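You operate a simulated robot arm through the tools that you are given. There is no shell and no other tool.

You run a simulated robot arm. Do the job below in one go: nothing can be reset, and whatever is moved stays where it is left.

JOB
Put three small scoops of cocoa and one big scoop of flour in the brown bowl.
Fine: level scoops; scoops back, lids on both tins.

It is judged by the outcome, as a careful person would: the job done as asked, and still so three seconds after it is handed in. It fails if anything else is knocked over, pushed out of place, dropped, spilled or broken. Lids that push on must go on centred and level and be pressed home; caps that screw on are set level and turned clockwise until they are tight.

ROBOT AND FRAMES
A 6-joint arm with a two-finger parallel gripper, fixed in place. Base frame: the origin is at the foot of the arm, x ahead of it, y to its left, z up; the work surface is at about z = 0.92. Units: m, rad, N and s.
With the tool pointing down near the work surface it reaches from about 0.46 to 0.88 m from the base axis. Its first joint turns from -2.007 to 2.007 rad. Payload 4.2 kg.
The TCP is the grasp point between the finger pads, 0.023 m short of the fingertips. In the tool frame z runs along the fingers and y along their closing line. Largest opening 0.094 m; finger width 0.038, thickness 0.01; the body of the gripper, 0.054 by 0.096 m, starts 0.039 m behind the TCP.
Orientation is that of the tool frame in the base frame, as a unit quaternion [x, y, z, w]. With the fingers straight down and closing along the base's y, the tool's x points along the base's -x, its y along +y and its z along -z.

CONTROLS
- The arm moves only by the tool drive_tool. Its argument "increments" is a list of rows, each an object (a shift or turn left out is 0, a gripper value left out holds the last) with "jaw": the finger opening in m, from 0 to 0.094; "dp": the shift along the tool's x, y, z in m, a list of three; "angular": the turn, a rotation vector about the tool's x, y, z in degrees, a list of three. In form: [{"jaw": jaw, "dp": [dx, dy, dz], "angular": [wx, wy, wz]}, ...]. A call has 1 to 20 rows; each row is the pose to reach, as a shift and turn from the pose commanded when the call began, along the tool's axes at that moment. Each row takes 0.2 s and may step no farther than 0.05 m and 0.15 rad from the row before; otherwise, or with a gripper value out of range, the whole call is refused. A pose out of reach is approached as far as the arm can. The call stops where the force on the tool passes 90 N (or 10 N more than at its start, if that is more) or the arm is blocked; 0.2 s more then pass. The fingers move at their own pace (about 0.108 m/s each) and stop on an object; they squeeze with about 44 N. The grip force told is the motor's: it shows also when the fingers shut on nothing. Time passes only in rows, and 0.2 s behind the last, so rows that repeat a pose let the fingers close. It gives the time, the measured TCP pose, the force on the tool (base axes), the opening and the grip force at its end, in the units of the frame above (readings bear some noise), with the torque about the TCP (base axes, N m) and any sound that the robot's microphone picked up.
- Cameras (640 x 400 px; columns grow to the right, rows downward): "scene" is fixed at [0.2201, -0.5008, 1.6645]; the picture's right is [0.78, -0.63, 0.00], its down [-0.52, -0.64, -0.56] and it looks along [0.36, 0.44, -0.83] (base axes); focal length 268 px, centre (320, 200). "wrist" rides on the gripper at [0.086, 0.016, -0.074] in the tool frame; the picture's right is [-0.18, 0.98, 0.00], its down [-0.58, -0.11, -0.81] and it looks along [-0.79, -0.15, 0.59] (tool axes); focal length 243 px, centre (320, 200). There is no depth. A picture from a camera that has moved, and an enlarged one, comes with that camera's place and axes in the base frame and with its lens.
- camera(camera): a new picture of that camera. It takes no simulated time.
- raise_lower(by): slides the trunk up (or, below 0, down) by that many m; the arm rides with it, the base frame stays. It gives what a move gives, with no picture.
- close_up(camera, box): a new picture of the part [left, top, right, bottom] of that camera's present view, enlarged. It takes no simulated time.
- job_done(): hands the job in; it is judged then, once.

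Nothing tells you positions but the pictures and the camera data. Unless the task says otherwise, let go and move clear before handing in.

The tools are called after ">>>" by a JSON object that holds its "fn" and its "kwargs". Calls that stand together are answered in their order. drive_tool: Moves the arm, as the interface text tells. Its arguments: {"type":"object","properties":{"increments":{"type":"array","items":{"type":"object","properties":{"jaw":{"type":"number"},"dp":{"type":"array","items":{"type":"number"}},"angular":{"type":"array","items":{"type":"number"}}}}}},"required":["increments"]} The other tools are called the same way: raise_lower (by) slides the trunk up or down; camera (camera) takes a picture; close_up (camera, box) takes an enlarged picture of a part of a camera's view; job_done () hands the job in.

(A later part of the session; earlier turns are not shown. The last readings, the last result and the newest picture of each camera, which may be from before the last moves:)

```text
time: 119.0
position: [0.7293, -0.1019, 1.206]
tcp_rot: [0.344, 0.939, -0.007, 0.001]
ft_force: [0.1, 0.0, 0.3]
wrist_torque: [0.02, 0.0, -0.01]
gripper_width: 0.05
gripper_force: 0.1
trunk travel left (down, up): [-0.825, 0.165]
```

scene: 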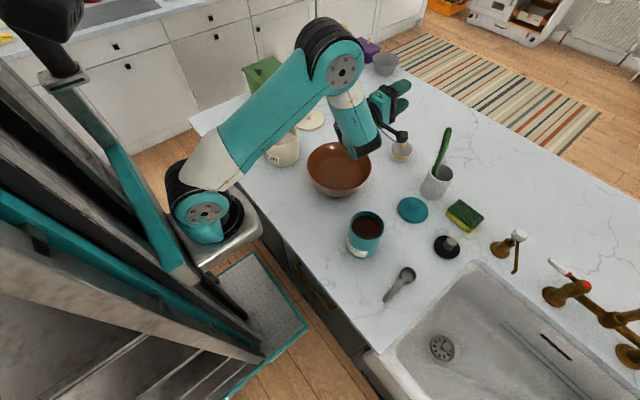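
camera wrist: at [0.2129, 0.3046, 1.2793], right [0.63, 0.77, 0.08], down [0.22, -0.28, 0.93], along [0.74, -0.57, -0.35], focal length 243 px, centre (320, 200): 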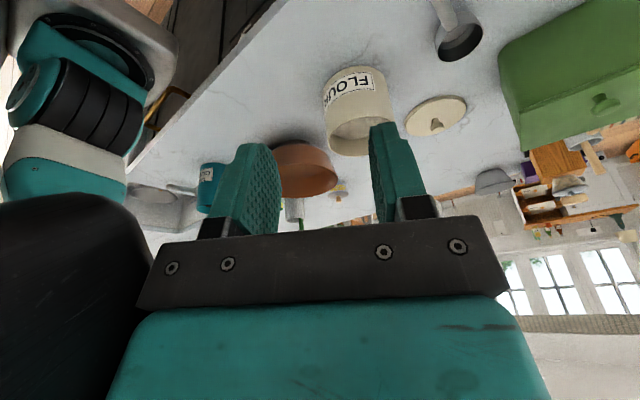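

>>> {"fn": "drive_tool", "kwargs": {"increments": [{"dp": [0.01, 0.012, 0], "angular": [0, 0, 8.3]}, {"dp": [0.02, 0.024, 0], "angular": [0, 0, 16.6]}, {"dp": [0.03, 0.036, 0], "angular": [0, 0, 24.9]}, {"dp": [0.045, 0.05, 0], "angular": [0, 0, 33.2]}, {"dp": [0.055, 0.063, 0], "angular": [0, 0, 41.5]}, {"dp": [0.0645, 0.0764, 0], "angular": [0, 0, 49.8]}]}}

```text
time: 120.4
position: [0.7291, -0.0007, 1.2031]
tcp_rot: [0.707, 0.707, -0.005, 0.004]
ft_force: [0.7, 0.1, -0.3]
wrist_torque: [-0.04, 0.02, -0.02]
gripper_width: 0.0502
gripper_force: 0.0
trunk travel left (down, up): [-0.825, 0.165]
```

Yaw +90° is fine too. Now the outward pour tilt from this side.

>>> {"fn": "drive_tool", "kwargs": {"increments": [{"angular": [-8, 0, 0]}, {"angular": [-16, 0, 0]}, {"angular": [-24, 0, 0]}, {"angular": [-32, 0, 0]}, {"angular": [-40, 0, 0]}, {"angular": [-48, 0, 0]}, {"angular": [-56, 0, 0]}, {"angular": [-64, 0, 0]}]}}

>>> {"fn": "camera", "kwargs": {"camera": "scene"}}

```text
time: 122.2
position: [0.7294, -0.001, 1.2052]
tcp_rot: [0.597, 0.603, 0.37, 0.377]
ft_force: [1.2, -0.3, -0.2]
wrist_torque: [0.02, -0.01, 0.01]
gripper_width: 0.05
gripper_force: 0.0
trunk travel left (down, up): [-0.825, 0.165]
```

```text
taken
```

scene: 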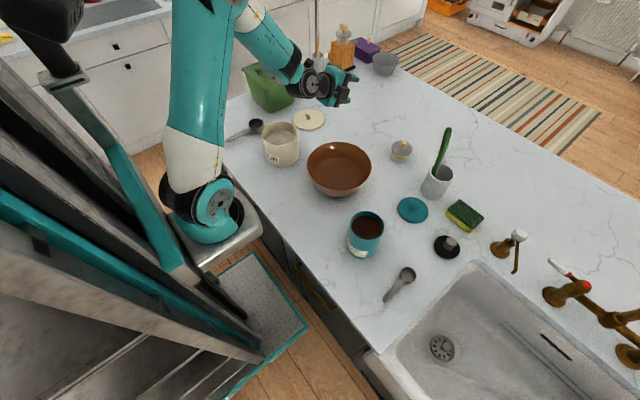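

>>> {"fn": "drive_tool", "kwargs": {"increments": [{"angular": [-8, 0, 0]}, {"angular": [-16, 0, 0]}, {"angular": [-24, 0, 0]}, {"angular": [-32, 0, 0]}, {"angular": [-40, 0, 0]}]}}

>>> {"fn": "camera", "kwargs": {"camera": "scene"}}

```text
time: 123.4
position: [0.7901, -0.0157, 1.2409]
tcp_rot: [0.457, 0.435, 0.572, 0.524]
ft_force: [-1.1, -0.3, 1.5]
wrist_torque: [-0.01, 0.05, 0.02]
gripper_width: 0.05
gripper_force: 0.1
out of reach, approached as far as the arm can: row 4, 5
trunk travel left (down, up): [-0.825, 0.165]
```

```text
taken
```

scene: 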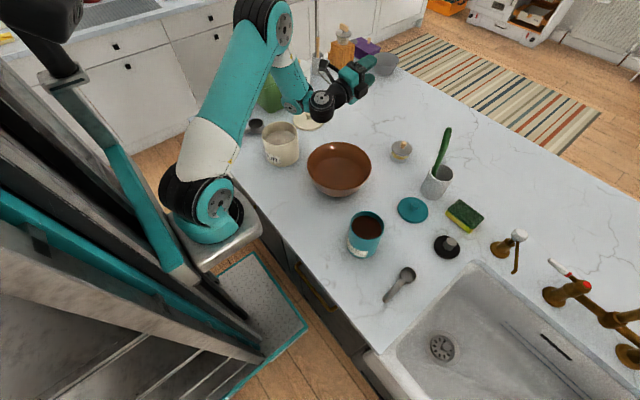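

The tilt is free to 88° here and limited beyond. I'll come back a little and retry with the tool higher relative to the trunk, which should leave more room.

>>> {"fn": "drive_tool", "kwargs": {"increments": [{"dp": [0, 0.005, -0.012], "angular": [8, 0, 0]}, {"dp": [0, 0.01, -0.024], "angular": [16, 0, 0]}, {"dp": [0, 0.015, -0.036], "angular": [24, 0, 0]}, {"dp": [0, 0.02, -0.048], "angular": [32, 0, 0]}, {"dp": [0, 0.025, -0.06], "angular": [40, 0, 0]}, {"dp": [0, 0.03, -0.065], "angular": [48, 0, 0]}]}}

```text
time: 124.8
position: [0.7198, -0.0205, 1.2559]
tcp_rot: [0.63, 0.631, 0.345, 0.293]
ft_force: [0.6, 1.0, 0.2]
wrist_torque: [0.02, 0.02, -0.01]
gripper_width: 0.0497
gripper_force: 0.1
trunk travel left (down, up): [-0.825, 0.165]
```

>>> {"fn": "drive_tool", "kwargs": {"increments": [{"dp": [0, 0.016, -0.012], "angular": [-8, 0, 0]}, {"dp": [0, 0.0322, -0.0236], "angular": [-16, 0, 0]}, {"dp": [0, 0.0322, -0.0236], "angular": [-24, 0, 0]}, {"dp": [0, 0.0322, -0.0236], "angular": [-32, 0, 0]}, {"dp": [0, 0.0322, -0.0236], "angular": [-40, 0, 0]}, {"dp": [0, 0.0322, -0.0236], "angular": [-48, 0, 0]}, {"dp": [0, 0.0322, -0.0236], "angular": [-56, 0, 0]}]}}

```text
time: 126.4
position: [0.7634, -0.0355, 1.3356]
tcp_rot: [0.428, 0.395, 0.609, 0.538]
ft_force: [-0.2, -0.9, -0.3]
wrist_torque: [0.02, 0.02, 0.01]
gripper_width: 0.0502
gripper_force: 0.0
out of reach, approached as far as the arm can: row 6, 7
trunk travel left (down, up): [-0.825, 0.165]
```

>>> {"fn": "drive_tool", "kwargs": {"increments": [{"angular": [8.3, 0, 0]}, {"angular": [16.6, 0, 0]}, {"angular": [24.9, 0, 0]}, {"dp": [-0.001, -0.01, -0.01], "angular": [33.2, 0, 0]}, {"dp": [-0.002, -0.02, -0.02], "angular": [41.5, 0, 0]}, {"dp": [-0.003, -0.03, -0.03], "angular": [49.8, 0, 0]}, {"dp": [-0.004, -0.04, -0.04], "angular": [58.1, 0, 0]}, {"dp": [-0.005, -0.05, -0.05], "angular": [66.4, 0, 0]}, {"dp": [-0.006, -0.06, -0.06], "angular": [74.7, 0, 0]}, {"dp": [-0.007, -0.07, -0.07], "angular": [83, 0, 0]}, {"dp": [-0.008, -0.08, -0.08], "angular": [91.3, 0, 0]}, {"dp": [-0.009, -0.09, -0.09], "angular": [99.6, 0, 0]}, {"dp": [-0.0093, -0.1034, -0.0986], "angular": [107.9, 0, 0]}]}}

```text
time: 129.2
position: [0.7055, -0.0382, 1.2043]
tcp_rot: [0.695, 0.718, 0.034, -0.013]
ft_force: [-0.2, 0.9, -0.2]
wrist_torque: [-0.04, 0.01, 0.01]
gripper_width: 0.0501
gripper_force: 0.1
trunk travel left (down, up): [-0.825, 0.165]
```

>>> {"fn": "drive_tool", "kwargs": {"increments": [{"angular": [0, 0, -8]}, {"angular": [0, 0, -16]}, {"angular": [0, 0, -24]}, {"angular": [0, 0, -32]}, {"angular": [0, 0, -40]}, {"angular": [0, 0, -48]}, {"angular": [0, 0, -56]}, {"angular": [0, 0, -64]}, {"angular": [0, 0, -72]}, {"angular": [0, 0, -80]}, {"angular": [0, 0, -88.1]}]}}

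```text
time: 131.6
position: [0.706, -0.0396, 1.2032]
tcp_rot: [-0.001, 0.999, 0.033, 0.015]
ft_force: [-0.1, -0.4, 0.2]
wrist_torque: [0.01, 0.02, 0.0]
gripper_width: 0.05
gripper_force: 0.1
trunk travel left (down, up): [-0.825, 0.165]
```

>>> {"fn": "drive_tool", "kwargs": {"increments": [{"dp": [0.0272, -0.0347, 0.0023], "angular": [0.5, 0.2, 0]}, {"dp": [0.0543, -0.0693, 0.0046], "angular": [1, 0.4, 0]}, {"dp": [0.0815, -0.104, 0.0068], "angular": [1.5, 0.6, 0]}, {"dp": [0.1086, -0.1387, 0.0091], "angular": [2, 0.8, 0]}, {"dp": [0.1358, -0.1733, 0.0114], "angular": [2.5, 1, 0]}, {"dp": [0.1629, -0.208, 0.0137], "angular": [3, 1.3, 0]}, {"dp": [0.19, -0.2426, 0.0159], "angular": [3.5, 1.6, 0]}, {"dp": [0.2172, -0.2773, 0.0182], "angular": [3.8, 1.7, 0]}]}}

```text
time: 133.4
position: [0.4895, -0.3138, 1.1608]
tcp_rot: [-0.001, 1.0, -0.001, 0.0]
ft_force: [0.1, 0.1, 0.3]
wrist_torque: [0.0, 0.06, -0.01]
gripper_width: 0.0499
gripper_force: 0.1
trunk travel left (down, up): [-0.825, 0.165]
```

Now I'll test the digging tilt (56° inward) above the cocoa tin with the empty gripper.

>>> {"fn": "drive_tool", "kwargs": {"increments": [{"angular": [0, 8, 0]}, {"angular": [0, 16, 0]}, {"angular": [0, 24, 0]}, {"angular": [0, 32, 0]}, {"angular": [0, 40, 0]}, {"angular": [0, 48, 0]}, {"angular": [0, 56, 0]}]}}

>>> {"fn": "camera", "kwargs": {"camera": "scene"}}

```text
time: 135.0
position: [0.486, -0.313, 1.158]
tcp_rot: [0.0, 0.884, 0.0, -0.468]
ft_force: [-0.1, -0.3, 0.5]
wrist_torque: [-0.03, -0.06, 0.0]
gripper_width: 0.0501
gripper_force: 0.0
out of reach, approached as far as the arm can: row 7
trunk travel left (down, up): [-0.825, 0.165]
```

```text
taken
```

scene: 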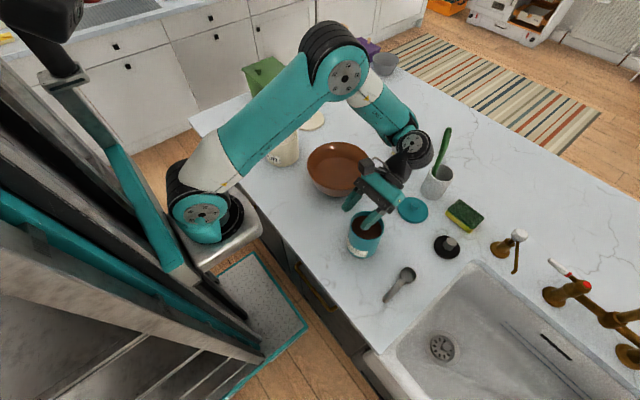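

The 56° dig tilt is just reachable here. I'll raise the trunk 0.1 m and lower the tool to see if it gets comfortable at the real digging height.

>>> {"fn": "raise_lower", "kwargs": {"by": 0.1}}

>>> {"fn": "drive_tool", "kwargs": {"increments": [{"dp": [-0.0311, 0, 0.021]}, {"dp": [-0.0622, 0, 0.042]}, {"dp": [-0.0933, 0, 0.0629]}, {"dp": [-0.1244, 0, 0.0839], "angular": [0, 2, 0]}, {"dp": [-0.1244, 0, 0.0839], "angular": [0, 6, 0]}]}}

>>> {"fn": "camera", "kwargs": {"camera": "scene"}}

```text
time: 136.3
position: [0.4867, -0.3127, 1.2577]
tcp_rot: [-0.001, 0.884, 0.0, -0.468]
ft_force: [0.2, -0.8, -0.2]
wrist_torque: [0.0, 0.01, 0.02]
gripper_width: 0.0503
gripper_force: 0.1
trunk travel left (down, up): [-0.925, 0.065]
```

```text
time: 137.5
position: [0.4878, -0.3117, 1.1065]
tcp_rot: [-0.001, 0.858, 0.0, -0.513]
ft_force: [-0.1, -0.7, -0.2]
wrist_torque: [-0.01, -0.03, -0.01]
gripper_width: 0.0503
gripper_force: 0.0
trunk travel left (down, up): [-0.925, 0.065]
```

```text
taken
```

scene: 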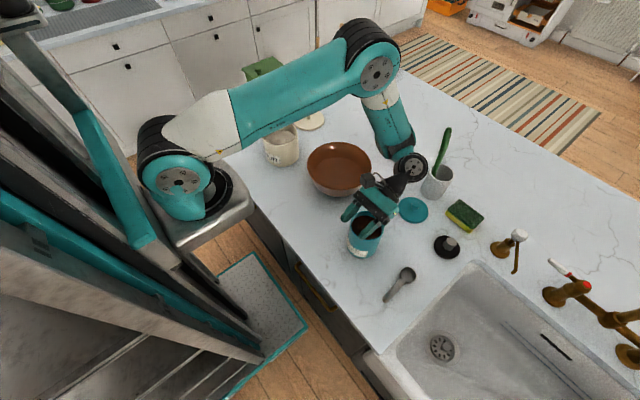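

The 62° tilt at digging height is comfortable with the trunk 0.1 m up. Now I'll straighten up and move over the small scoop's handle to grasp it.

>>> {"fn": "drive_tool", "kwargs": {"increments": [{"dp": [0.0132, 0, -0.0071], "angular": [0, -7.7, 0]}, {"dp": [0.0264, 0, -0.0142], "angular": [0, -15.4, 0]}, {"dp": [0.0396, -0.02, -0.0213], "angular": [0, -23.1, 0]}, {"dp": [0.0528, -0.045, -0.0284], "angular": [0, -30.8, 0]}, {"dp": [0.0528, -0.075, -0.0284], "angular": [0, -38.5, 0]}, {"dp": [0.0528, -0.105, -0.0284], "angular": [0, -46.2, 0]}, {"dp": [0.0528, -0.135, -0.0284], "angular": [0, -53.9, 0]}, {"dp": [0.0528, -0.155, -0.0284], "angular": [0, -61.7, 0]}]}}

>>> {"fn": "camera", "kwargs": {"camera": "wrist"}}

```text
time: 139.3
position: [0.4883, -0.4685, 1.1674]
tcp_rot: [-0.001, 1.0, 0.0, 0.001]
ft_force: [0.5, 0.4, 0.5]
wrist_torque: [0.01, 0.04, -0.01]
gripper_width: 0.0499
gripper_force: 0.1
trunk travel left (down, up): [-0.925, 0.065]
```

```text
taken
camera wrist: at [0.4014, -0.451, 1.2433], right [0.18, 0.98, 0.0], down [0.58, -0.11, 0.81], along [0.79, -0.15, -0.59], focal length 243 px, centre (320, 200)
```

wrist: 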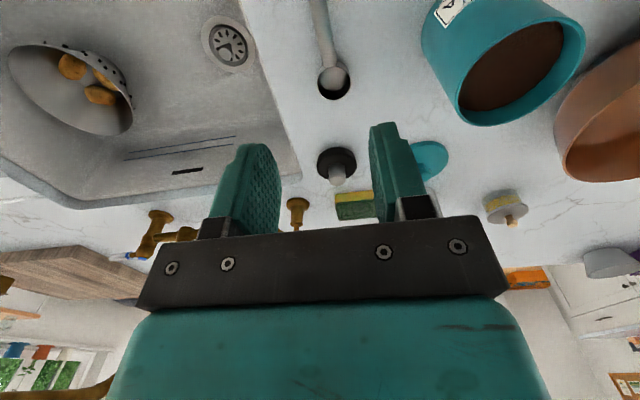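

>>> {"fn": "drive_tool", "kwargs": {"increments": [{"dp": [0.0021, 0.0003, 0.042], "angular": [0, 0, -0.8]}, {"dp": [0.0042, 0.0006, 0.084], "angular": [0, 0, -1.6]}, {"dp": [0.0063, 0.0008, 0.126], "angular": [0, 0, -2.4]}, {"dp": [0.0084, 0.0011, 0.167], "angular": [0, 0, -3.2]}]}}

>>> {"fn": "camera", "kwargs": {"camera": "wrist"}}

>>> {"fn": "close_up", "kwargs": {"camera": "wrist", "box": [240, 80, 400, 230]}}

>>> {"fn": "close_up", "kwargs": {"camera": "scene", "box": [360, 230, 460, 310]}}

```text
time: 140.3
position: [0.4794, -0.4663, 1.0005]
tcp_rot: [-0.029, 1.0, 0.0, 0.0]
ft_force: [0.8, 0.5, 0.3]
wrist_torque: [0.03, 0.0, -0.01]
gripper_width: 0.05
gripper_force: 0.1
trunk travel left (down, up): [-0.925, 0.065]
```

```text
taken
camera wrist: at [0.3911, -0.455, 1.0759], right [0.13, 0.99, 0.0], down [0.59, -0.07, 0.81], along [0.8, -0.1, -0.59], focal length 243 px, centre (320, 200)
```

wrist: 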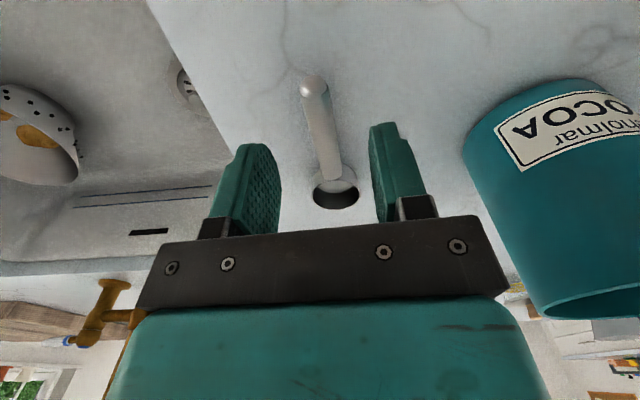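

```text
2.67 times, centred on (320, 155) of wrist
camera zoom: at [0.3911, -0.455, 1.0759], right [0.13, 0.99, 0.0], down [0.59, -0.07, 0.81], along [0.8, -0.1, -0.59], focal length 647 px, centre (320, 320)
```

zoom: 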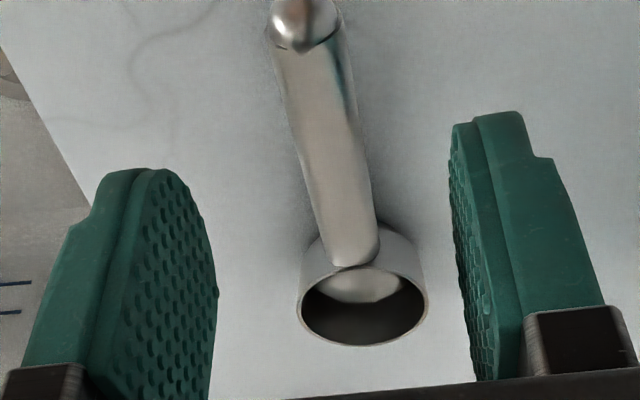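

```text
5.00 times, centred on (410, 270) of scene
camera zoom: at [0.2201, -0.5008, 1.6645], right [0.78, -0.63, 0.0], down [-0.52, -0.64, -0.56], along [0.36, 0.44, -0.83], focal length 1338 px, centre (-130, -150)
```

zoom: 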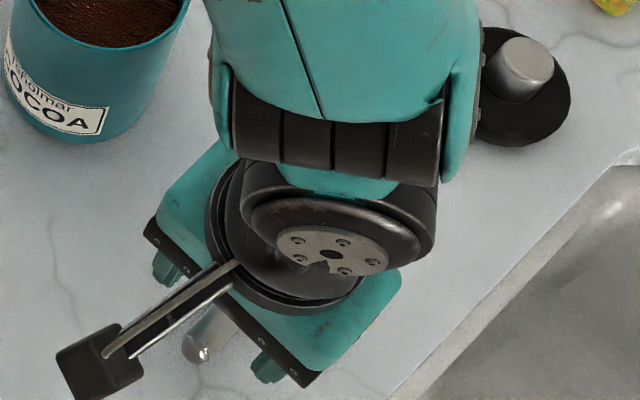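

The handle sits squarely between the fingers. I'll descend to handle height and close on it.

>>> {"fn": "drive_tool", "kwargs": {"increments": [{"dp": [0, -0.0005, 0.025]}, {"dp": [0, -0.001, 0.05]}, {"dp": [0, -0.001, 0.05]}]}}

>>> {"fn": "drive_tool", "kwargs": {"increments": [{"jaw": 0.02}, {"jaw": 0.0}, {"jaw": 0.0}, {"jaw": 0.0}, {"jaw": 0.0}]}}

>>> {"fn": "close_up", "kwargs": {"camera": "wrist", "box": [240, 60, 400, 210]}}

```text
time: 141.1
position: [0.4771, -0.4666, 0.9501]
tcp_rot: [-0.029, 1.0, 0.001, -0.001]
ft_force: [-0.1, -0.2, -0.1]
wrist_torque: [0.02, 0.0, -0.02]
gripper_width: 0.0502
gripper_force: 0.1
trunk travel left (down, up): [-0.925, 0.065]
```

```text
time: 142.3
position: [0.4796, -0.467, 0.9511]
tcp_rot: [-0.028, 1.0, 0.0, -0.001]
ft_force: [-0.2, 0.2, 1.1]
wrist_torque: [-0.01, 0.07, 0.05]
gripper_width: 0.0161
gripper_force: 43.8
trunk travel left (down, up): [-0.925, 0.065]
```

```text
2.67 times, centred on (320, 135) of wrist
camera zoom: at [0.3918, -0.4554, 1.026], right [0.13, 0.99, 0.0], down [0.59, -0.08, 0.81], along [0.8, -0.1, -0.59], focal length 647 px, centre (320, 373)
```

zoom: 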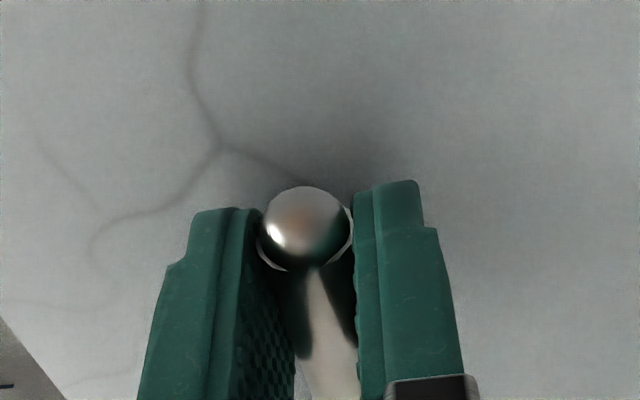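

The small scoop is held (16 mm grip). I'll lift it straight up and check that it hangs level.

>>> {"fn": "drive_tool", "kwargs": {"increments": [{"dp": [0, 0, -0.02]}, {"dp": [0, 0, -0.06]}, {"dp": [0, 0, -0.11]}, {"dp": [0, 0, -0.16]}, {"dp": [0, 0, -0.2]}]}}

>>> {"fn": "camera", "kwargs": {"camera": "wrist"}}

>>> {"fn": "close_up", "kwargs": {"camera": "scene", "box": [350, 180, 470, 280]}}

```text
time: 143.5
position: [0.4807, -0.4665, 1.1503]
tcp_rot: [-0.028, 1.0, 0.001, -0.001]
ft_force: [1.6, -0.4, 0.2]
wrist_torque: [0.0, 0.0, -0.01]
gripper_width: 0.0001
gripper_force: 42.2
trunk travel left (down, up): [-0.925, 0.065]
```

```text
taken
camera wrist: at [0.3924, -0.4551, 1.2263], right [0.13, 0.99, 0.0], down [0.59, -0.08, 0.8], along [0.8, -0.1, -0.59], focal length 243 px, centre (320, 200)
```

wrist: 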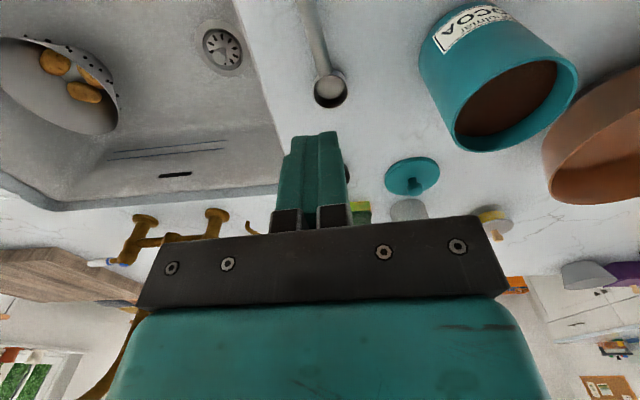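

```text
4.00 times, centred on (410, 230) of scene
camera zoom: at [0.2201, -0.5008, 1.6645], right [0.78, -0.63, 0.0], down [-0.52, -0.64, -0.56], along [0.36, 0.44, -0.83], focal length 1070 px, centre (-40, 80)
```

zoom: 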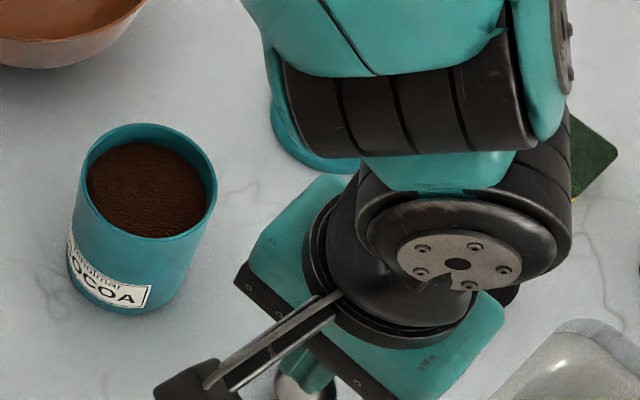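

The handle slipped out as I lifted: the grip was too near the fingertips, and the scoop still lies on the counter. I'll check where it is now before gripping lower.

>>> {"fn": "close_up", "kwargs": {"camera": "wrist", "box": [280, 0, 380, 120]}}

>>> {"fn": "close_up", "kwargs": {"camera": "scene", "box": [370, 250, 450, 310]}}

```text
3.33 times, centred on (330, 60) of wrist
camera zoom: at [0.3924, -0.4551, 1.2263], right [0.13, 0.99, 0.0], down [0.59, -0.08, 0.8], along [0.8, -0.1, -0.59], focal length 809 px, centre (287, 667)
```

zoom: 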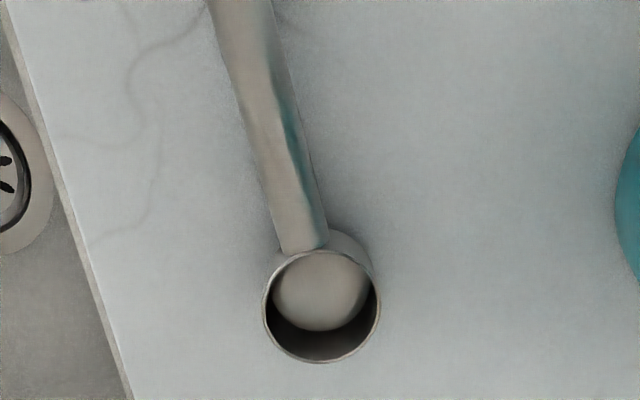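

```text
6.67 times, centred on (410, 280) of scene
camera zoom: at [0.2201, -0.5008, 1.6645], right [0.78, -0.63, 0.0], down [-0.52, -0.64, -0.56], along [0.36, 0.44, -0.83], focal length 1784 px, centre (-280, -333)
```

zoom: 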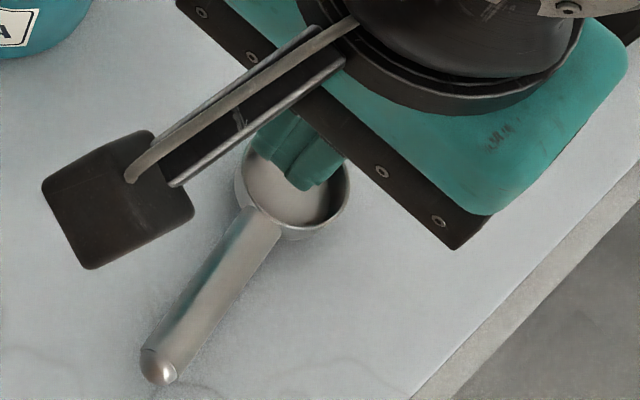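

The scoop slid back about 8 mm and turned 5°, still lying flat. I'll re-align over its handle with the fingers open and this time grip it deeper between the pads.

>>> {"fn": "drive_tool", "kwargs": {"increments": [{"jaw": 0.05, "dp": [0, 0, 0]}, {"jaw": 0.05, "dp": [0.004, -0.003, 0.04], "angular": [0, 0, -2]}, {"dp": [0.008, -0.006, 0.08], "angular": [0, 0, -4]}, {"dp": [0.0108, -0.0083, 0.12], "angular": [0, 0, -5.1]}, {"dp": [0.0108, -0.0083, 0.155], "angular": [0, 0, -5.1]}]}}

>>> {"fn": "close_up", "kwargs": {"camera": "wrist", "box": [240, 60, 400, 210]}}

```text
time: 144.7
position: [0.4694, -0.4751, 0.996]
tcp_rot: [-0.072, 0.997, 0.0, 0.0]
ft_force: [-0.2, 0.3, 0.2]
wrist_torque: [-0.03, 0.0, -0.03]
gripper_width: 0.0501
gripper_force: 0.2
trunk travel left (down, up): [-0.925, 0.065]
```

```text
2.67 times, centred on (320, 135) of wrist
camera zoom: at [0.3811, -0.472, 1.071], right [0.04, 1.0, 0.0], down [0.59, -0.02, 0.81], along [0.81, -0.03, -0.59], focal length 647 px, centre (320, 373)
```

zoom: 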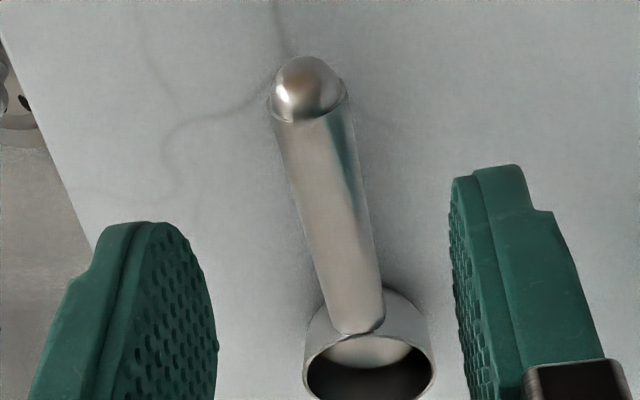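

>>> {"fn": "drive_tool", "kwargs": {"increments": [{"dp": [0, -0.001, 0.025]}, {"dp": [0, -0.001, 0.046]}, {"dp": [0, -0.001, 0.049]}, {"dp": [0, -0.001, 0.0515]}, {"dp": [0, -0.001, 0.0515]}]}}

```text
time: 145.9
position: [0.4685, -0.477, 0.9437]
tcp_rot: [-0.073, 0.997, 0.0, -0.001]
ft_force: [0.1, 0.2, 0.2]
wrist_torque: [0.03, 0.01, 0.01]
gripper_width: 0.0499
gripper_force: 0.1
trunk travel left (down, up): [-0.925, 0.065]
```

>>> {"fn": "drive_tool", "kwargs": {"increments": [{"jaw": 0.03}, {"jaw": 0.02}, {"jaw": 0.01}, {"jaw": 0.0}, {"jaw": 0.0}, {"jaw": 0.0}]}}

>>> {"fn": "close_up", "kwargs": {"camera": "wrist", "box": [240, 60, 400, 210]}}

```text
time: 147.3
position: [0.469, -0.4764, 0.9439]
tcp_rot: [-0.074, 0.997, 0.0, -0.001]
ft_force: [0.4, -0.1, 0.2]
wrist_torque: [0.03, -0.01, 0.04]
gripper_width: 0.0166
gripper_force: 44.2
trunk travel left (down, up): [-0.925, 0.065]
```

```text
2.67 times, centred on (320, 135) of wrist
camera zoom: at [0.3808, -0.4733, 1.0193], right [0.04, 1.0, 0.0], down [0.59, -0.02, 0.81], along [0.8, -0.03, -0.59], focal length 647 px, centre (320, 373)
```

zoom: 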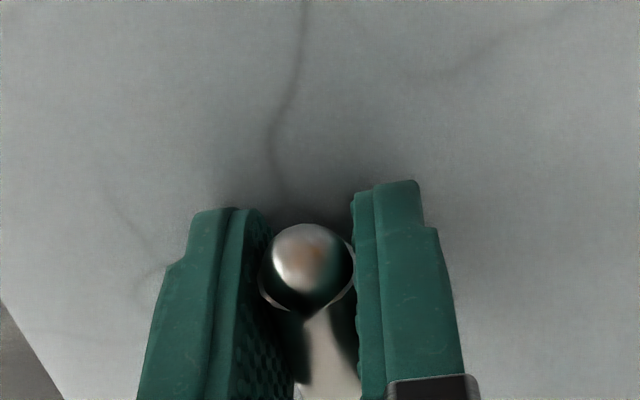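

>>> {"fn": "drive_tool", "kwargs": {"increments": [{"dp": [0, 0, -0.005]}, {"dp": [0, 0, -0.012]}, {"dp": [0, 0, -0.022]}, {"dp": [0, 0, -0.03]}]}}

>>> {"fn": "camera", "kwargs": {"camera": "wrist"}}

>>> {"fn": "close_up", "kwargs": {"camera": "scene", "box": [360, 220, 460, 310]}}

```text
time: 148.3
position: [0.4689, -0.4776, 0.9735]
tcp_rot: [-0.073, 0.997, 0.001, -0.001]
ft_force: [0.5, -0.4, -1.4]
wrist_torque: [0.0, 0.05, 0.01]
gripper_width: 0.0164
gripper_force: 43.8
trunk travel left (down, up): [-0.925, 0.065]
```

```text
taken
camera wrist: at [0.3809, -0.4734, 1.0492], right [0.04, 1.0, 0.0], down [0.59, -0.02, 0.81], along [0.8, -0.03, -0.59], focal length 243 px, centre (320, 200)
```

wrist: 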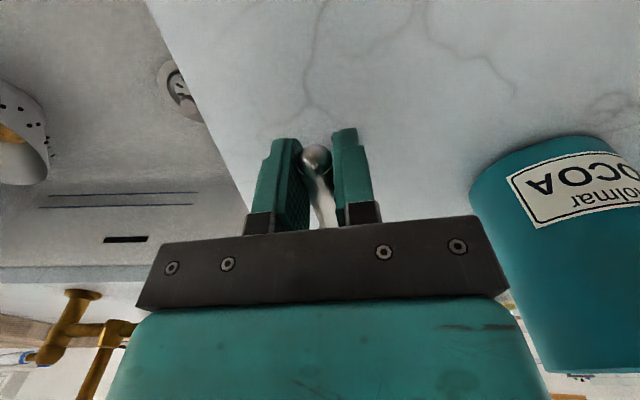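

```text
4.44 times, centred on (410, 265) of scene
camera zoom: at [0.2201, -0.5008, 1.6645], right [0.78, -0.63, 0.0], down [-0.52, -0.64, -0.56], along [0.36, 0.44, -0.83], focal length 1189 px, centre (-80, -89)
```

zoom: 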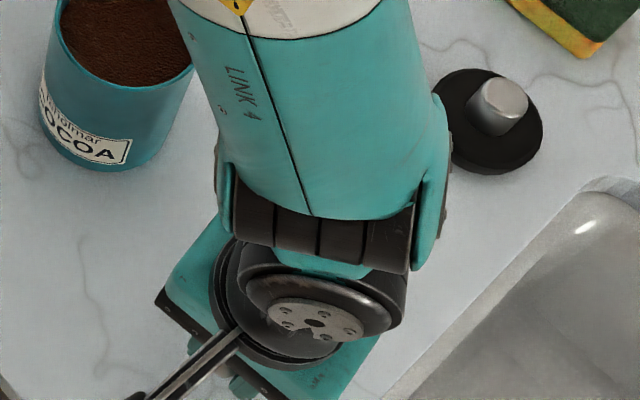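

The handle is now held firmly (16.4 mm). I'll lift it to carrying height and check again.

>>> {"fn": "drive_tool", "kwargs": {"increments": [{"dp": [0, 0, -0.03]}, {"dp": [0, 0, -0.07]}, {"dp": [0, 0, -0.11]}, {"dp": [0, 0, -0.15]}, {"dp": [0, 0, -0.19]}]}}

>>> {"fn": "camera", "kwargs": {"camera": "wrist"}}

>>> {"fn": "close_up", "kwargs": {"camera": "scene", "box": [330, 160, 480, 280]}}

```text
time: 149.5
position: [0.4681, -0.477, 1.1636]
tcp_rot: [-0.073, 0.997, 0.001, -0.001]
ft_force: [1.1, -0.2, -1.4]
wrist_torque: [0.0, 0.05, 0.04]
gripper_width: 0.0164
gripper_force: 44.0
trunk travel left (down, up): [-0.925, 0.065]
```

```text
taken
camera wrist: at [0.3804, -0.4739, 1.24], right [0.04, 1.0, 0.0], down [0.59, -0.02, 0.81], along [0.8, -0.03, -0.59], focal length 243 px, centre (320, 200)
```

wrist: 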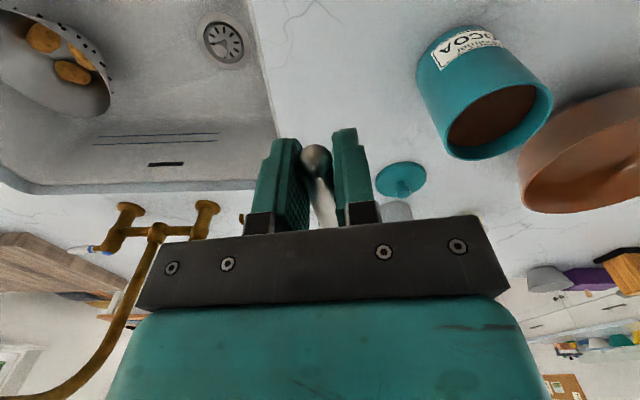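

```text
3.33 times, centred on (405, 220) of scene
camera zoom: at [0.2201, -0.5008, 1.6645], right [0.78, -0.63, 0.0], down [-0.52, -0.64, -0.56], along [0.36, 0.44, -0.83], focal length 892 px, centre (37, 133)
```

zoom: 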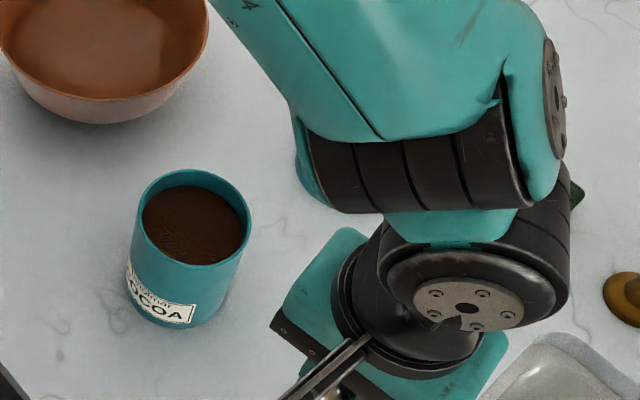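

Held firmly and not tilted. I'll carry it to a pose just above the cocoa tin with the cup over the tin centre and the handle pointing straight back.

>>> {"fn": "drive_tool", "kwargs": {"increments": [{"dp": [0, 0.041, 0.005], "angular": [0, 0, 2.1]}, {"dp": [-0.0005, 0.082, 0.015], "angular": [0, 0, 4.2]}, {"dp": [-0.001, 0.123, 0.03], "angular": [0, 0, 6.3]}, {"dp": [-0.0015, 0.1646, 0.0456], "angular": [0, 0, 8.4]}, {"dp": [-0.0015, 0.1646, 0.0456], "angular": [0, 0, 8.4]}]}}

>>> {"fn": "camera", "kwargs": {"camera": "wrist"}}

>>> {"fn": "close_up", "kwargs": {"camera": "scene", "box": [310, 160, 430, 260]}}

```text
time: 150.7
position: [0.4442, -0.3128, 1.119]
tcp_rot: [0.0, 1.0, 0.0, -0.001]
ft_force: [-0.1, -0.2, -0.7]
wrist_torque: [-0.02, 0.07, -0.01]
gripper_width: 0.0166
gripper_force: 44.3
trunk travel left (down, up): [-0.925, 0.065]
```

```text
taken
camera wrist: at [0.359, -0.297, 1.1942], right [0.18, 0.98, 0.0], down [0.58, -0.11, 0.81], along [0.79, -0.15, -0.59], focal length 243 px, centre (320, 200)
```

wrist: 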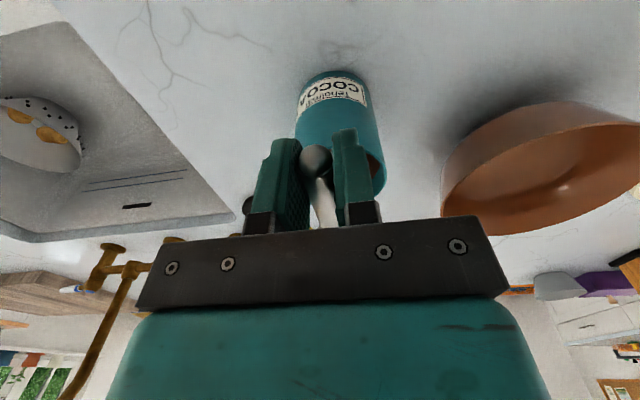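

```text
4.00 times, centred on (370, 210) of scene
camera zoom: at [0.2201, -0.5008, 1.6645], right [0.78, -0.63, 0.0], down [-0.52, -0.64, -0.56], along [0.36, 0.44, -0.83], focal length 1070 px, centre (120, 160)
```

zoom: 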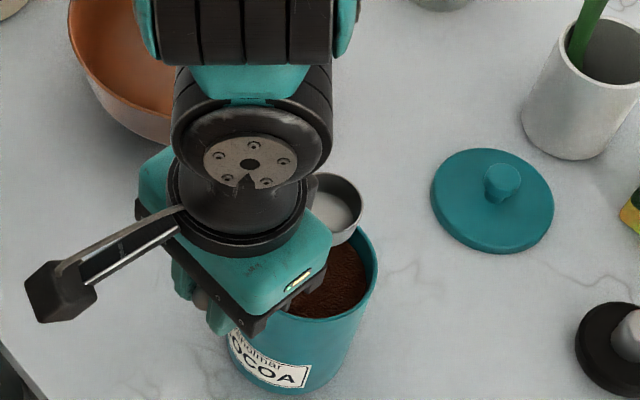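

The cup is right over the tin, level. Next I'll tip the scoop nose-down above the tin and bring it to just above the cocoa, then check.

>>> {"fn": "drive_tool", "kwargs": {"increments": [{"dp": [0.0004, 0, -0.0119], "angular": [0, 8, 0]}, {"dp": [-0.0018, 0, -0.0237], "angular": [0, 16, 0]}, {"dp": [-0.0057, 0, -0.0349], "angular": [0, 24, 0]}, {"dp": [-0.0111, 0, -0.0456], "angular": [0, 32, 0]}, {"dp": [-0.0179, 0, -0.0554], "angular": [0, 40, 0]}, {"dp": [-0.026, 0, -0.0641], "angular": [0, 48, 0]}, {"dp": [-0.0353, 0, -0.0716], "angular": [0, 56, 0]}, {"dp": [-0.0455, 0, -0.0778], "angular": [0, 64, 0]}, {"dp": [-0.0469, 0, -0.0478], "angular": [0, 65, 0]}, {"dp": [-0.0469, 0, -0.0198], "angular": [0, 65, 0]}]}}

>>> {"fn": "camera", "kwargs": {"camera": "wrist"}}

>>> {"fn": "close_up", "kwargs": {"camera": "scene", "box": [310, 160, 430, 260]}}

```text
time: 152.9
position: [0.4944, -0.3145, 1.1374]
tcp_rot: [0.0, 0.843, 0.0, -0.538]
ft_force: [0.5, -0.2, 0.3]
wrist_torque: [-0.03, -0.01, 0.0]
gripper_width: 0.0164
gripper_force: 44.1
out of reach, approached as far as the arm can: row 8, 9
trunk travel left (down, up): [-0.925, 0.065]
```

```text
taken
camera wrist: at [0.5249, -0.2967, 1.2485], right [0.08, 0.98, -0.17], down [0.98, -0.11, -0.19], along [-0.2, -0.15, -0.97], focal length 243 px, centre (320, 200)
```

wrist: 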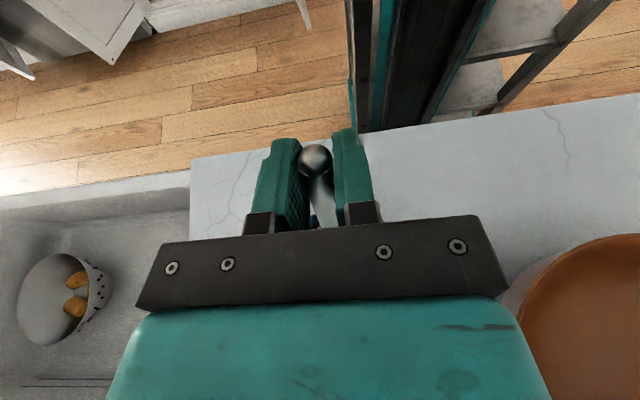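

```text
4.00 times, centred on (370, 210) of scene
camera zoom: at [0.2201, -0.5008, 1.6645], right [0.78, -0.63, 0.0], down [-0.52, -0.64, -0.56], along [0.36, 0.44, -0.83], focal length 1070 px, centre (120, 160)
```

zoom: 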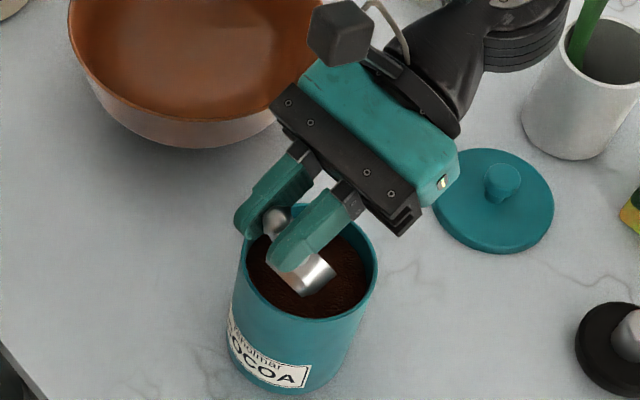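

The scoop is in the tin mouth, nose-down, clear of the walls. Now I'll push it down into the cocoa and forward to fill it.

>>> {"fn": "drive_tool", "kwargs": {"increments": [{"dp": [-0.0174, 0, 0.0114]}, {"dp": [-0.0351, 0, 0.0208]}, {"dp": [-0.0473, 0, 0.0231]}, {"dp": [-0.0534, 0, 0.0194]}, {"dp": [-0.0559, 0, 0.0139]}, {"dp": [-0.0567, 0, 0.0099]}]}}

>>> {"fn": "close_up", "kwargs": {"camera": "scene", "box": [330, 190, 410, 260]}}

```text
time: 154.3
position: [0.5072, -0.3143, 1.082]
tcp_rot: [0.0, 0.843, 0.001, -0.538]
ft_force: [0.2, 0.0, -0.9]
wrist_torque: [0.0, 0.03, -0.01]
gripper_width: 0.0165
gripper_force: 44.0
trunk travel left (down, up): [-0.925, 0.065]
```

```text
5.71 times, centred on (370, 225) of scene
camera zoom: at [0.2201, -0.5008, 1.6645], right [0.78, -0.63, 0.0], down [-0.52, -0.64, -0.56], along [0.36, 0.44, -0.83], focal length 1529 px, centre (34, 57)
```

zoom: 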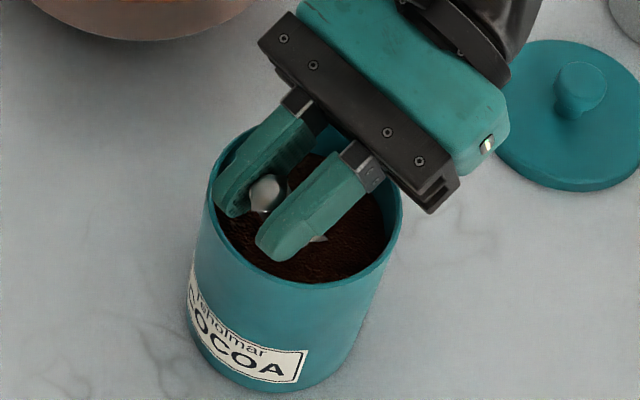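

The cup is buried in the cocoa with no resistance. Now I'll level it while lifting, keeping it within the tin mouth.

>>> {"fn": "drive_tool", "kwargs": {"increments": [{"dp": [0.0018, 0, 0.0116], "angular": [0, -8, 0]}, {"dp": [0.0063, 0, 0.0198], "angular": [0, -16, 0]}, {"dp": [0.0129, 0, 0.0258], "angular": [0, -24, 0]}, {"dp": [0.0153, 0, 0.0323], "angular": [0, -32, 0]}, {"dp": [0.0158, 0, 0.0383], "angular": [0, -40, 0]}, {"dp": [0.015, 0, 0.0431], "angular": [0, -48, 0]}, {"dp": [0.0127, 0, 0.0469], "angular": [0, -56, 0]}, {"dp": [0.0095, 0, 0.0493], "angular": [0, -64, 0]}, {"dp": [0.0136, 0, 0.0474], "angular": [0, -65.1, 0]}]}}

>>> {"fn": "close_up", "kwargs": {"camera": "scene", "box": [330, 180, 410, 250]}}

>>> {"fn": "camera", "kwargs": {"camera": "wrist"}}

```text
time: 156.3
position: [0.4602, -0.3144, 1.0738]
tcp_rot: [0.0, 1.0, 0.0, 0.002]
ft_force: [-0.3, -0.3, -0.6]
wrist_torque: [0.0, 0.06, 0.0]
gripper_width: 0.0165
gripper_force: 44.6
trunk travel left (down, up): [-0.925, 0.065]
```

```text
5.71 times, centred on (370, 215) of scene
camera zoom: at [0.2201, -0.5008, 1.6645], right [0.78, -0.63, 0.0], down [-0.52, -0.64, -0.56], along [0.36, 0.44, -0.83], focal length 1529 px, centre (34, 114)
```

zoom: 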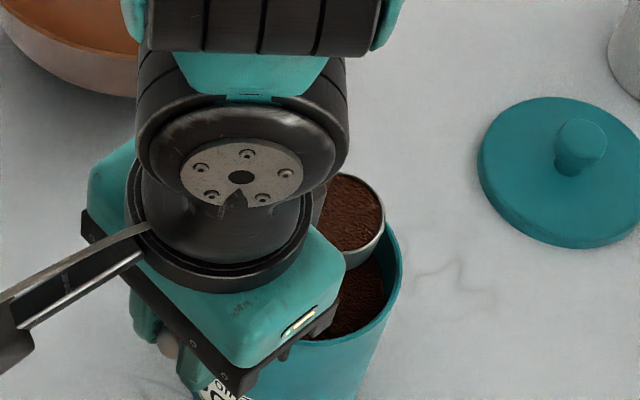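

```text
taken
camera wrist: at [0.3729, -0.2976, 1.1497], right [0.18, 0.98, 0.0], down [0.58, -0.11, 0.81], along [0.79, -0.15, -0.59], focal length 243 px, centre (320, 200)
```

wrist: 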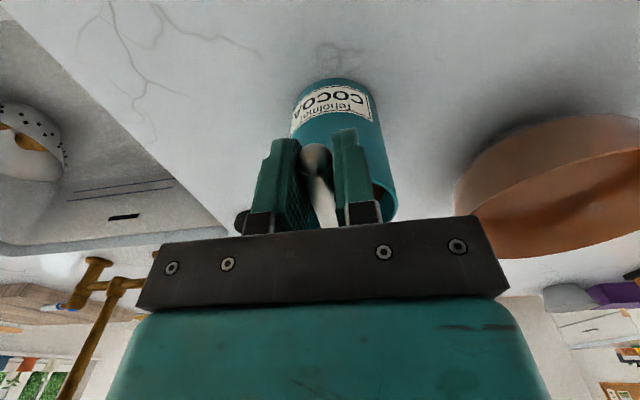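

The scoop came out full of cocoa. I'll zoom in to see whether it's level or heaped.

>>> {"fn": "close_up", "kwargs": {"camera": "scene", "box": [366, 186, 406, 236]}}

```text
8.00 times, centred on (386, 211) of scene
camera zoom: at [0.2201, -0.5008, 1.6645], right [0.78, -0.63, 0.0], down [-0.52, -0.64, -0.56], along [0.36, 0.44, -0.83], focal length 2141 px, centre (-208, 112)
```

zoom: 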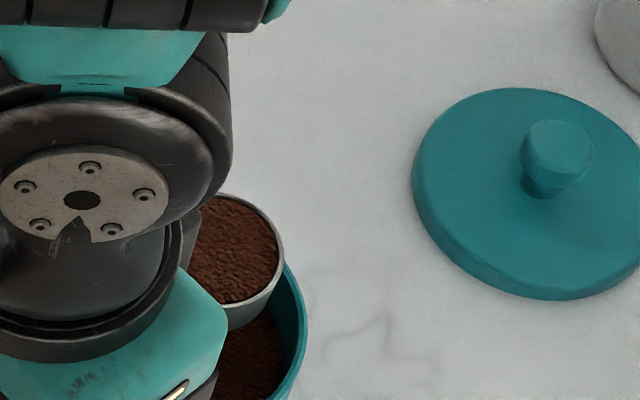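

The powder lies about flush with the rim from here, but this view is too steep to be sure. I'll swing the scoop around its own cup, still over the tin, so the camera can see it unobstructed.

>>> {"fn": "drive_tool", "kwargs": {"increments": [{"dp": [0.0002, 0.0119, -0.005], "angular": [0, 0, 8]}, {"dp": [-0.0013, 0.0236, -0.01], "angular": [0, 0, 16]}, {"dp": [-0.0044, 0.0348, -0.015], "angular": [0, 0, 24]}, {"dp": [-0.009, 0.0453, -0.02], "angular": [0, 0, 32]}, {"dp": [-0.015, 0.055, -0.02], "angular": [0, 0, 40]}, {"dp": [-0.0223, 0.0635, -0.02], "angular": [0, 0, 48]}, {"dp": [-0.0307, 0.0709, -0.02], "angular": [0, 0, 56]}, {"dp": [-0.04, 0.0768, -0.02], "angular": [0, 0, 64]}, {"dp": [-0.0491, 0.0813, -0.02], "angular": [0, 0, 72]}, {"dp": [-0.0597, 0.0842, -0.02], "angular": [0, 0, 80]}, {"dp": [-0.0705, 0.0854, -0.02], "angular": [0, 0, 88]}]}}

>>> {"fn": "close_up", "kwargs": {"camera": "scene", "box": [340, 180, 400, 230]}}

>>> {"fn": "camera", "kwargs": {"camera": "wrist"}}

```text
time: 158.7
position: [0.5315, -0.2292, 1.0946]
tcp_rot: [0.696, 0.718, 0.0, -0.001]
ft_force: [0.3, 1.0, -1.7]
wrist_torque: [0.12, 0.06, 0.0]
gripper_width: 0.0167
gripper_force: 43.8
trunk travel left (down, up): [-0.925, 0.065]
```

```text
8.00 times, centred on (370, 205) of scene
camera zoom: at [0.2201, -0.5008, 1.6645], right [0.78, -0.63, 0.0], down [-0.52, -0.64, -0.56], along [0.36, 0.44, -0.83], focal length 2141 px, centre (-80, 160)
```

zoom: 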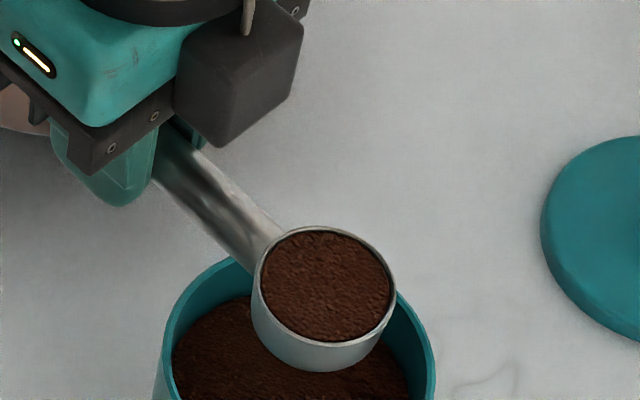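

```text
taken
camera wrist: at [0.5431, -0.1411, 1.1702], right [0.99, -0.15, 0.0], down [-0.09, -0.58, 0.81], along [-0.12, -0.8, -0.59], focal length 243 px, centre (320, 200)
```

wrist: 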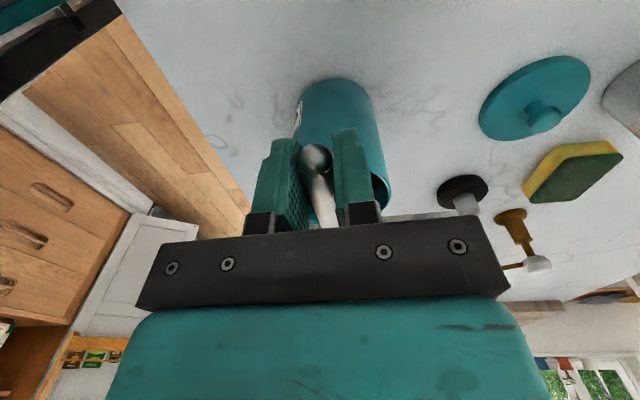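

>>> {"fn": "close_up", "kwargs": {"camera": "scene", "box": [360, 206, 382, 228]}}

```text
16.00 times, centred on (371, 217) of scene
camera zoom: at [0.2201, -0.5008, 1.6645], right [0.78, -0.63, 0.0], down [-0.52, -0.64, -0.56], along [0.36, 0.44, -0.83], focal length 4282 px, centre (-496, -72)
```

zoom: 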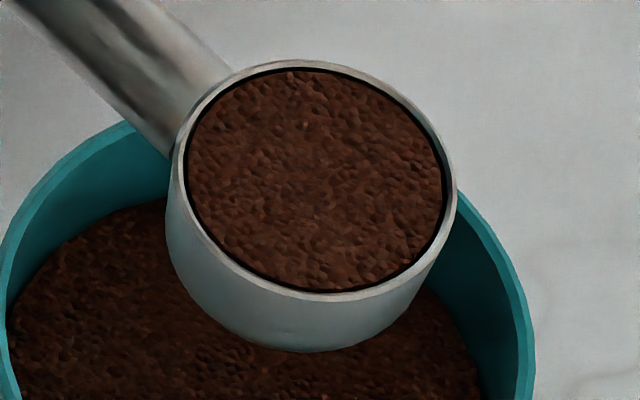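

The scoop is struck level – cocoa flush with the rim all round. Now I'll raise it straight up and lower the trunk so the arm has room for the pouring tilt.

>>> {"fn": "drive_tool", "kwargs": {"increments": [{"dp": [0, 0, -0.02]}, {"dp": [0, 0, -0.05]}, {"dp": [0, 0, -0.09]}, {"dp": [0, 0, -0.13]}, {"dp": [0, 0, -0.17]}, {"dp": [0, 0, -0.21]}, {"dp": [0, 0, -0.25]}, {"dp": [0, 0, -0.275]}, {"dp": [0, 0, -0.285]}]}}

```text
time: 160.7
position: [0.5307, -0.2283, 1.3798]
tcp_rot: [0.695, 0.719, 0.0, 0.001]
ft_force: [-0.5, -0.3, -0.5]
wrist_torque: [0.06, -0.01, 0.03]
gripper_width: 0.0165
gripper_force: 44.1
trunk travel left (down, up): [-0.925, 0.065]
```

>>> {"fn": "raise_lower", "kwargs": {"by": -0.23}}

>>> {"fn": "close_up", "kwargs": {"camera": "scene", "box": [300, 130, 460, 230]}}

```text
time: 163.1
position: [0.5302, -0.2271, 1.1503]
tcp_rot: [0.694, 0.72, -0.001, 0.001]
ft_force: [1.2, -0.3, -0.7]
wrist_torque: [0.08, -0.04, 0.01]
gripper_width: 0.0165
gripper_force: 44.1
trunk travel left (down, up): [-0.695, 0.295]
```

```text
4.00 times, centred on (380, 180) of scene
camera zoom: at [0.2201, -0.5008, 1.6645], right [0.78, -0.63, 0.0], down [-0.52, -0.64, -0.56], along [0.36, 0.44, -0.83], focal length 1070 px, centre (80, 280)
```

zoom: 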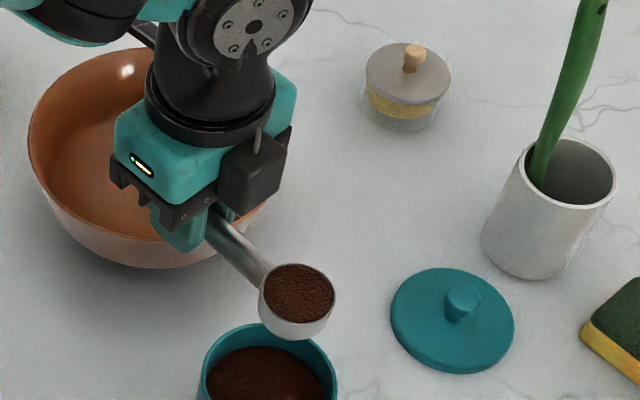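

>>> {"fn": "drive_tool", "kwargs": {"increments": [{"dp": [0.01, 0.0077, 0]}, {"dp": [0.032, 0.0245, 0]}, {"dp": [0.062, 0.0474, 0]}, {"dp": [0.095, 0.0727, 0]}, {"dp": [0.128, 0.0979, 0]}, {"dp": [0.161, 0.1232, 0]}, {"dp": [0.19, 0.1453, 0]}, {"dp": [0.214, 0.1637, 0]}, {"dp": [0.228, 0.1744, 0]}, {"dp": [0.2336, 0.1787, 0]}]}}

>>> {"fn": "close_up", "kwargs": {"camera": "scene", "box": [260, 80, 420, 210]}}

```text
time: 165.3
position: [0.6999, 0.0114, 1.1516]
tcp_rot: [0.694, 0.72, -0.001, 0.0]
ft_force: [0.7, 0.2, -1.4]
wrist_torque: [0.04, -0.02, 0.01]
gripper_width: 0.0164
gripper_force: 43.8
trunk travel left (down, up): [-0.695, 0.295]
```

```text
3.08 times, centred on (340, 145) of scene
camera zoom: at [0.2201, -0.5008, 1.6645], right [0.78, -0.63, 0.0], down [-0.52, -0.64, -0.56], along [0.36, 0.44, -0.83], focal length 824 px, centre (258, 369)
```

zoom: 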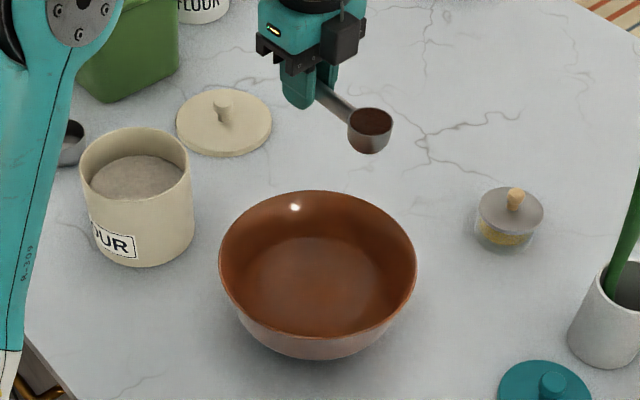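

The cup is over the bowl. I'll begin the pour, rolling the scoop toward the robot side, in steps.

>>> {"fn": "drive_tool", "kwargs": {"increments": [{"dp": [0, 0.003, -0.003], "angular": [-8, 0, 0]}, {"dp": [0, 0.006, -0.006], "angular": [-16, 0, 0]}, {"dp": [0, 0.009, -0.01], "angular": [-24, 0, 0]}, {"dp": [0, 0.012, -0.014], "angular": [-32, 0, 0]}, {"dp": [0, 0.015, -0.018], "angular": [-40, 0, 0]}, {"dp": [0, 0.015, -0.02], "angular": [-48, 0, 0]}, {"dp": [0, 0.015, -0.02], "angular": [-56, 0, 0]}, {"dp": [0, 0.015, -0.02], "angular": [-64, 0, 0]}]}}

>>> {"fn": "close_up", "kwargs": {"camera": "scene", "box": [260, 80, 420, 210]}}

```text
time: 167.1
position: [0.7153, 0.0129, 1.171]
tcp_rot: [0.589, 0.609, 0.381, 0.369]
ft_force: [-0.5, -1.1, -1.3]
wrist_torque: [0.07, 0.04, 0.0]
gripper_width: 0.0165
gripper_force: 44.3
trunk travel left (down, up): [-0.695, 0.295]
```

```text
3.08 times, centred on (340, 145) of scene
camera zoom: at [0.2201, -0.5008, 1.6645], right [0.78, -0.63, 0.0], down [-0.52, -0.64, -0.56], along [0.36, 0.44, -0.83], focal length 824 px, centre (258, 369)
```

zoom: 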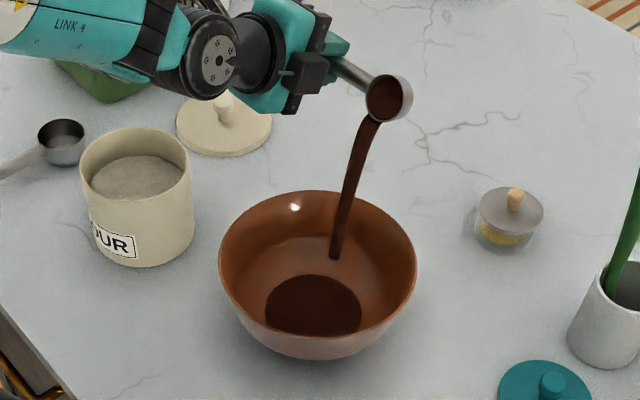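

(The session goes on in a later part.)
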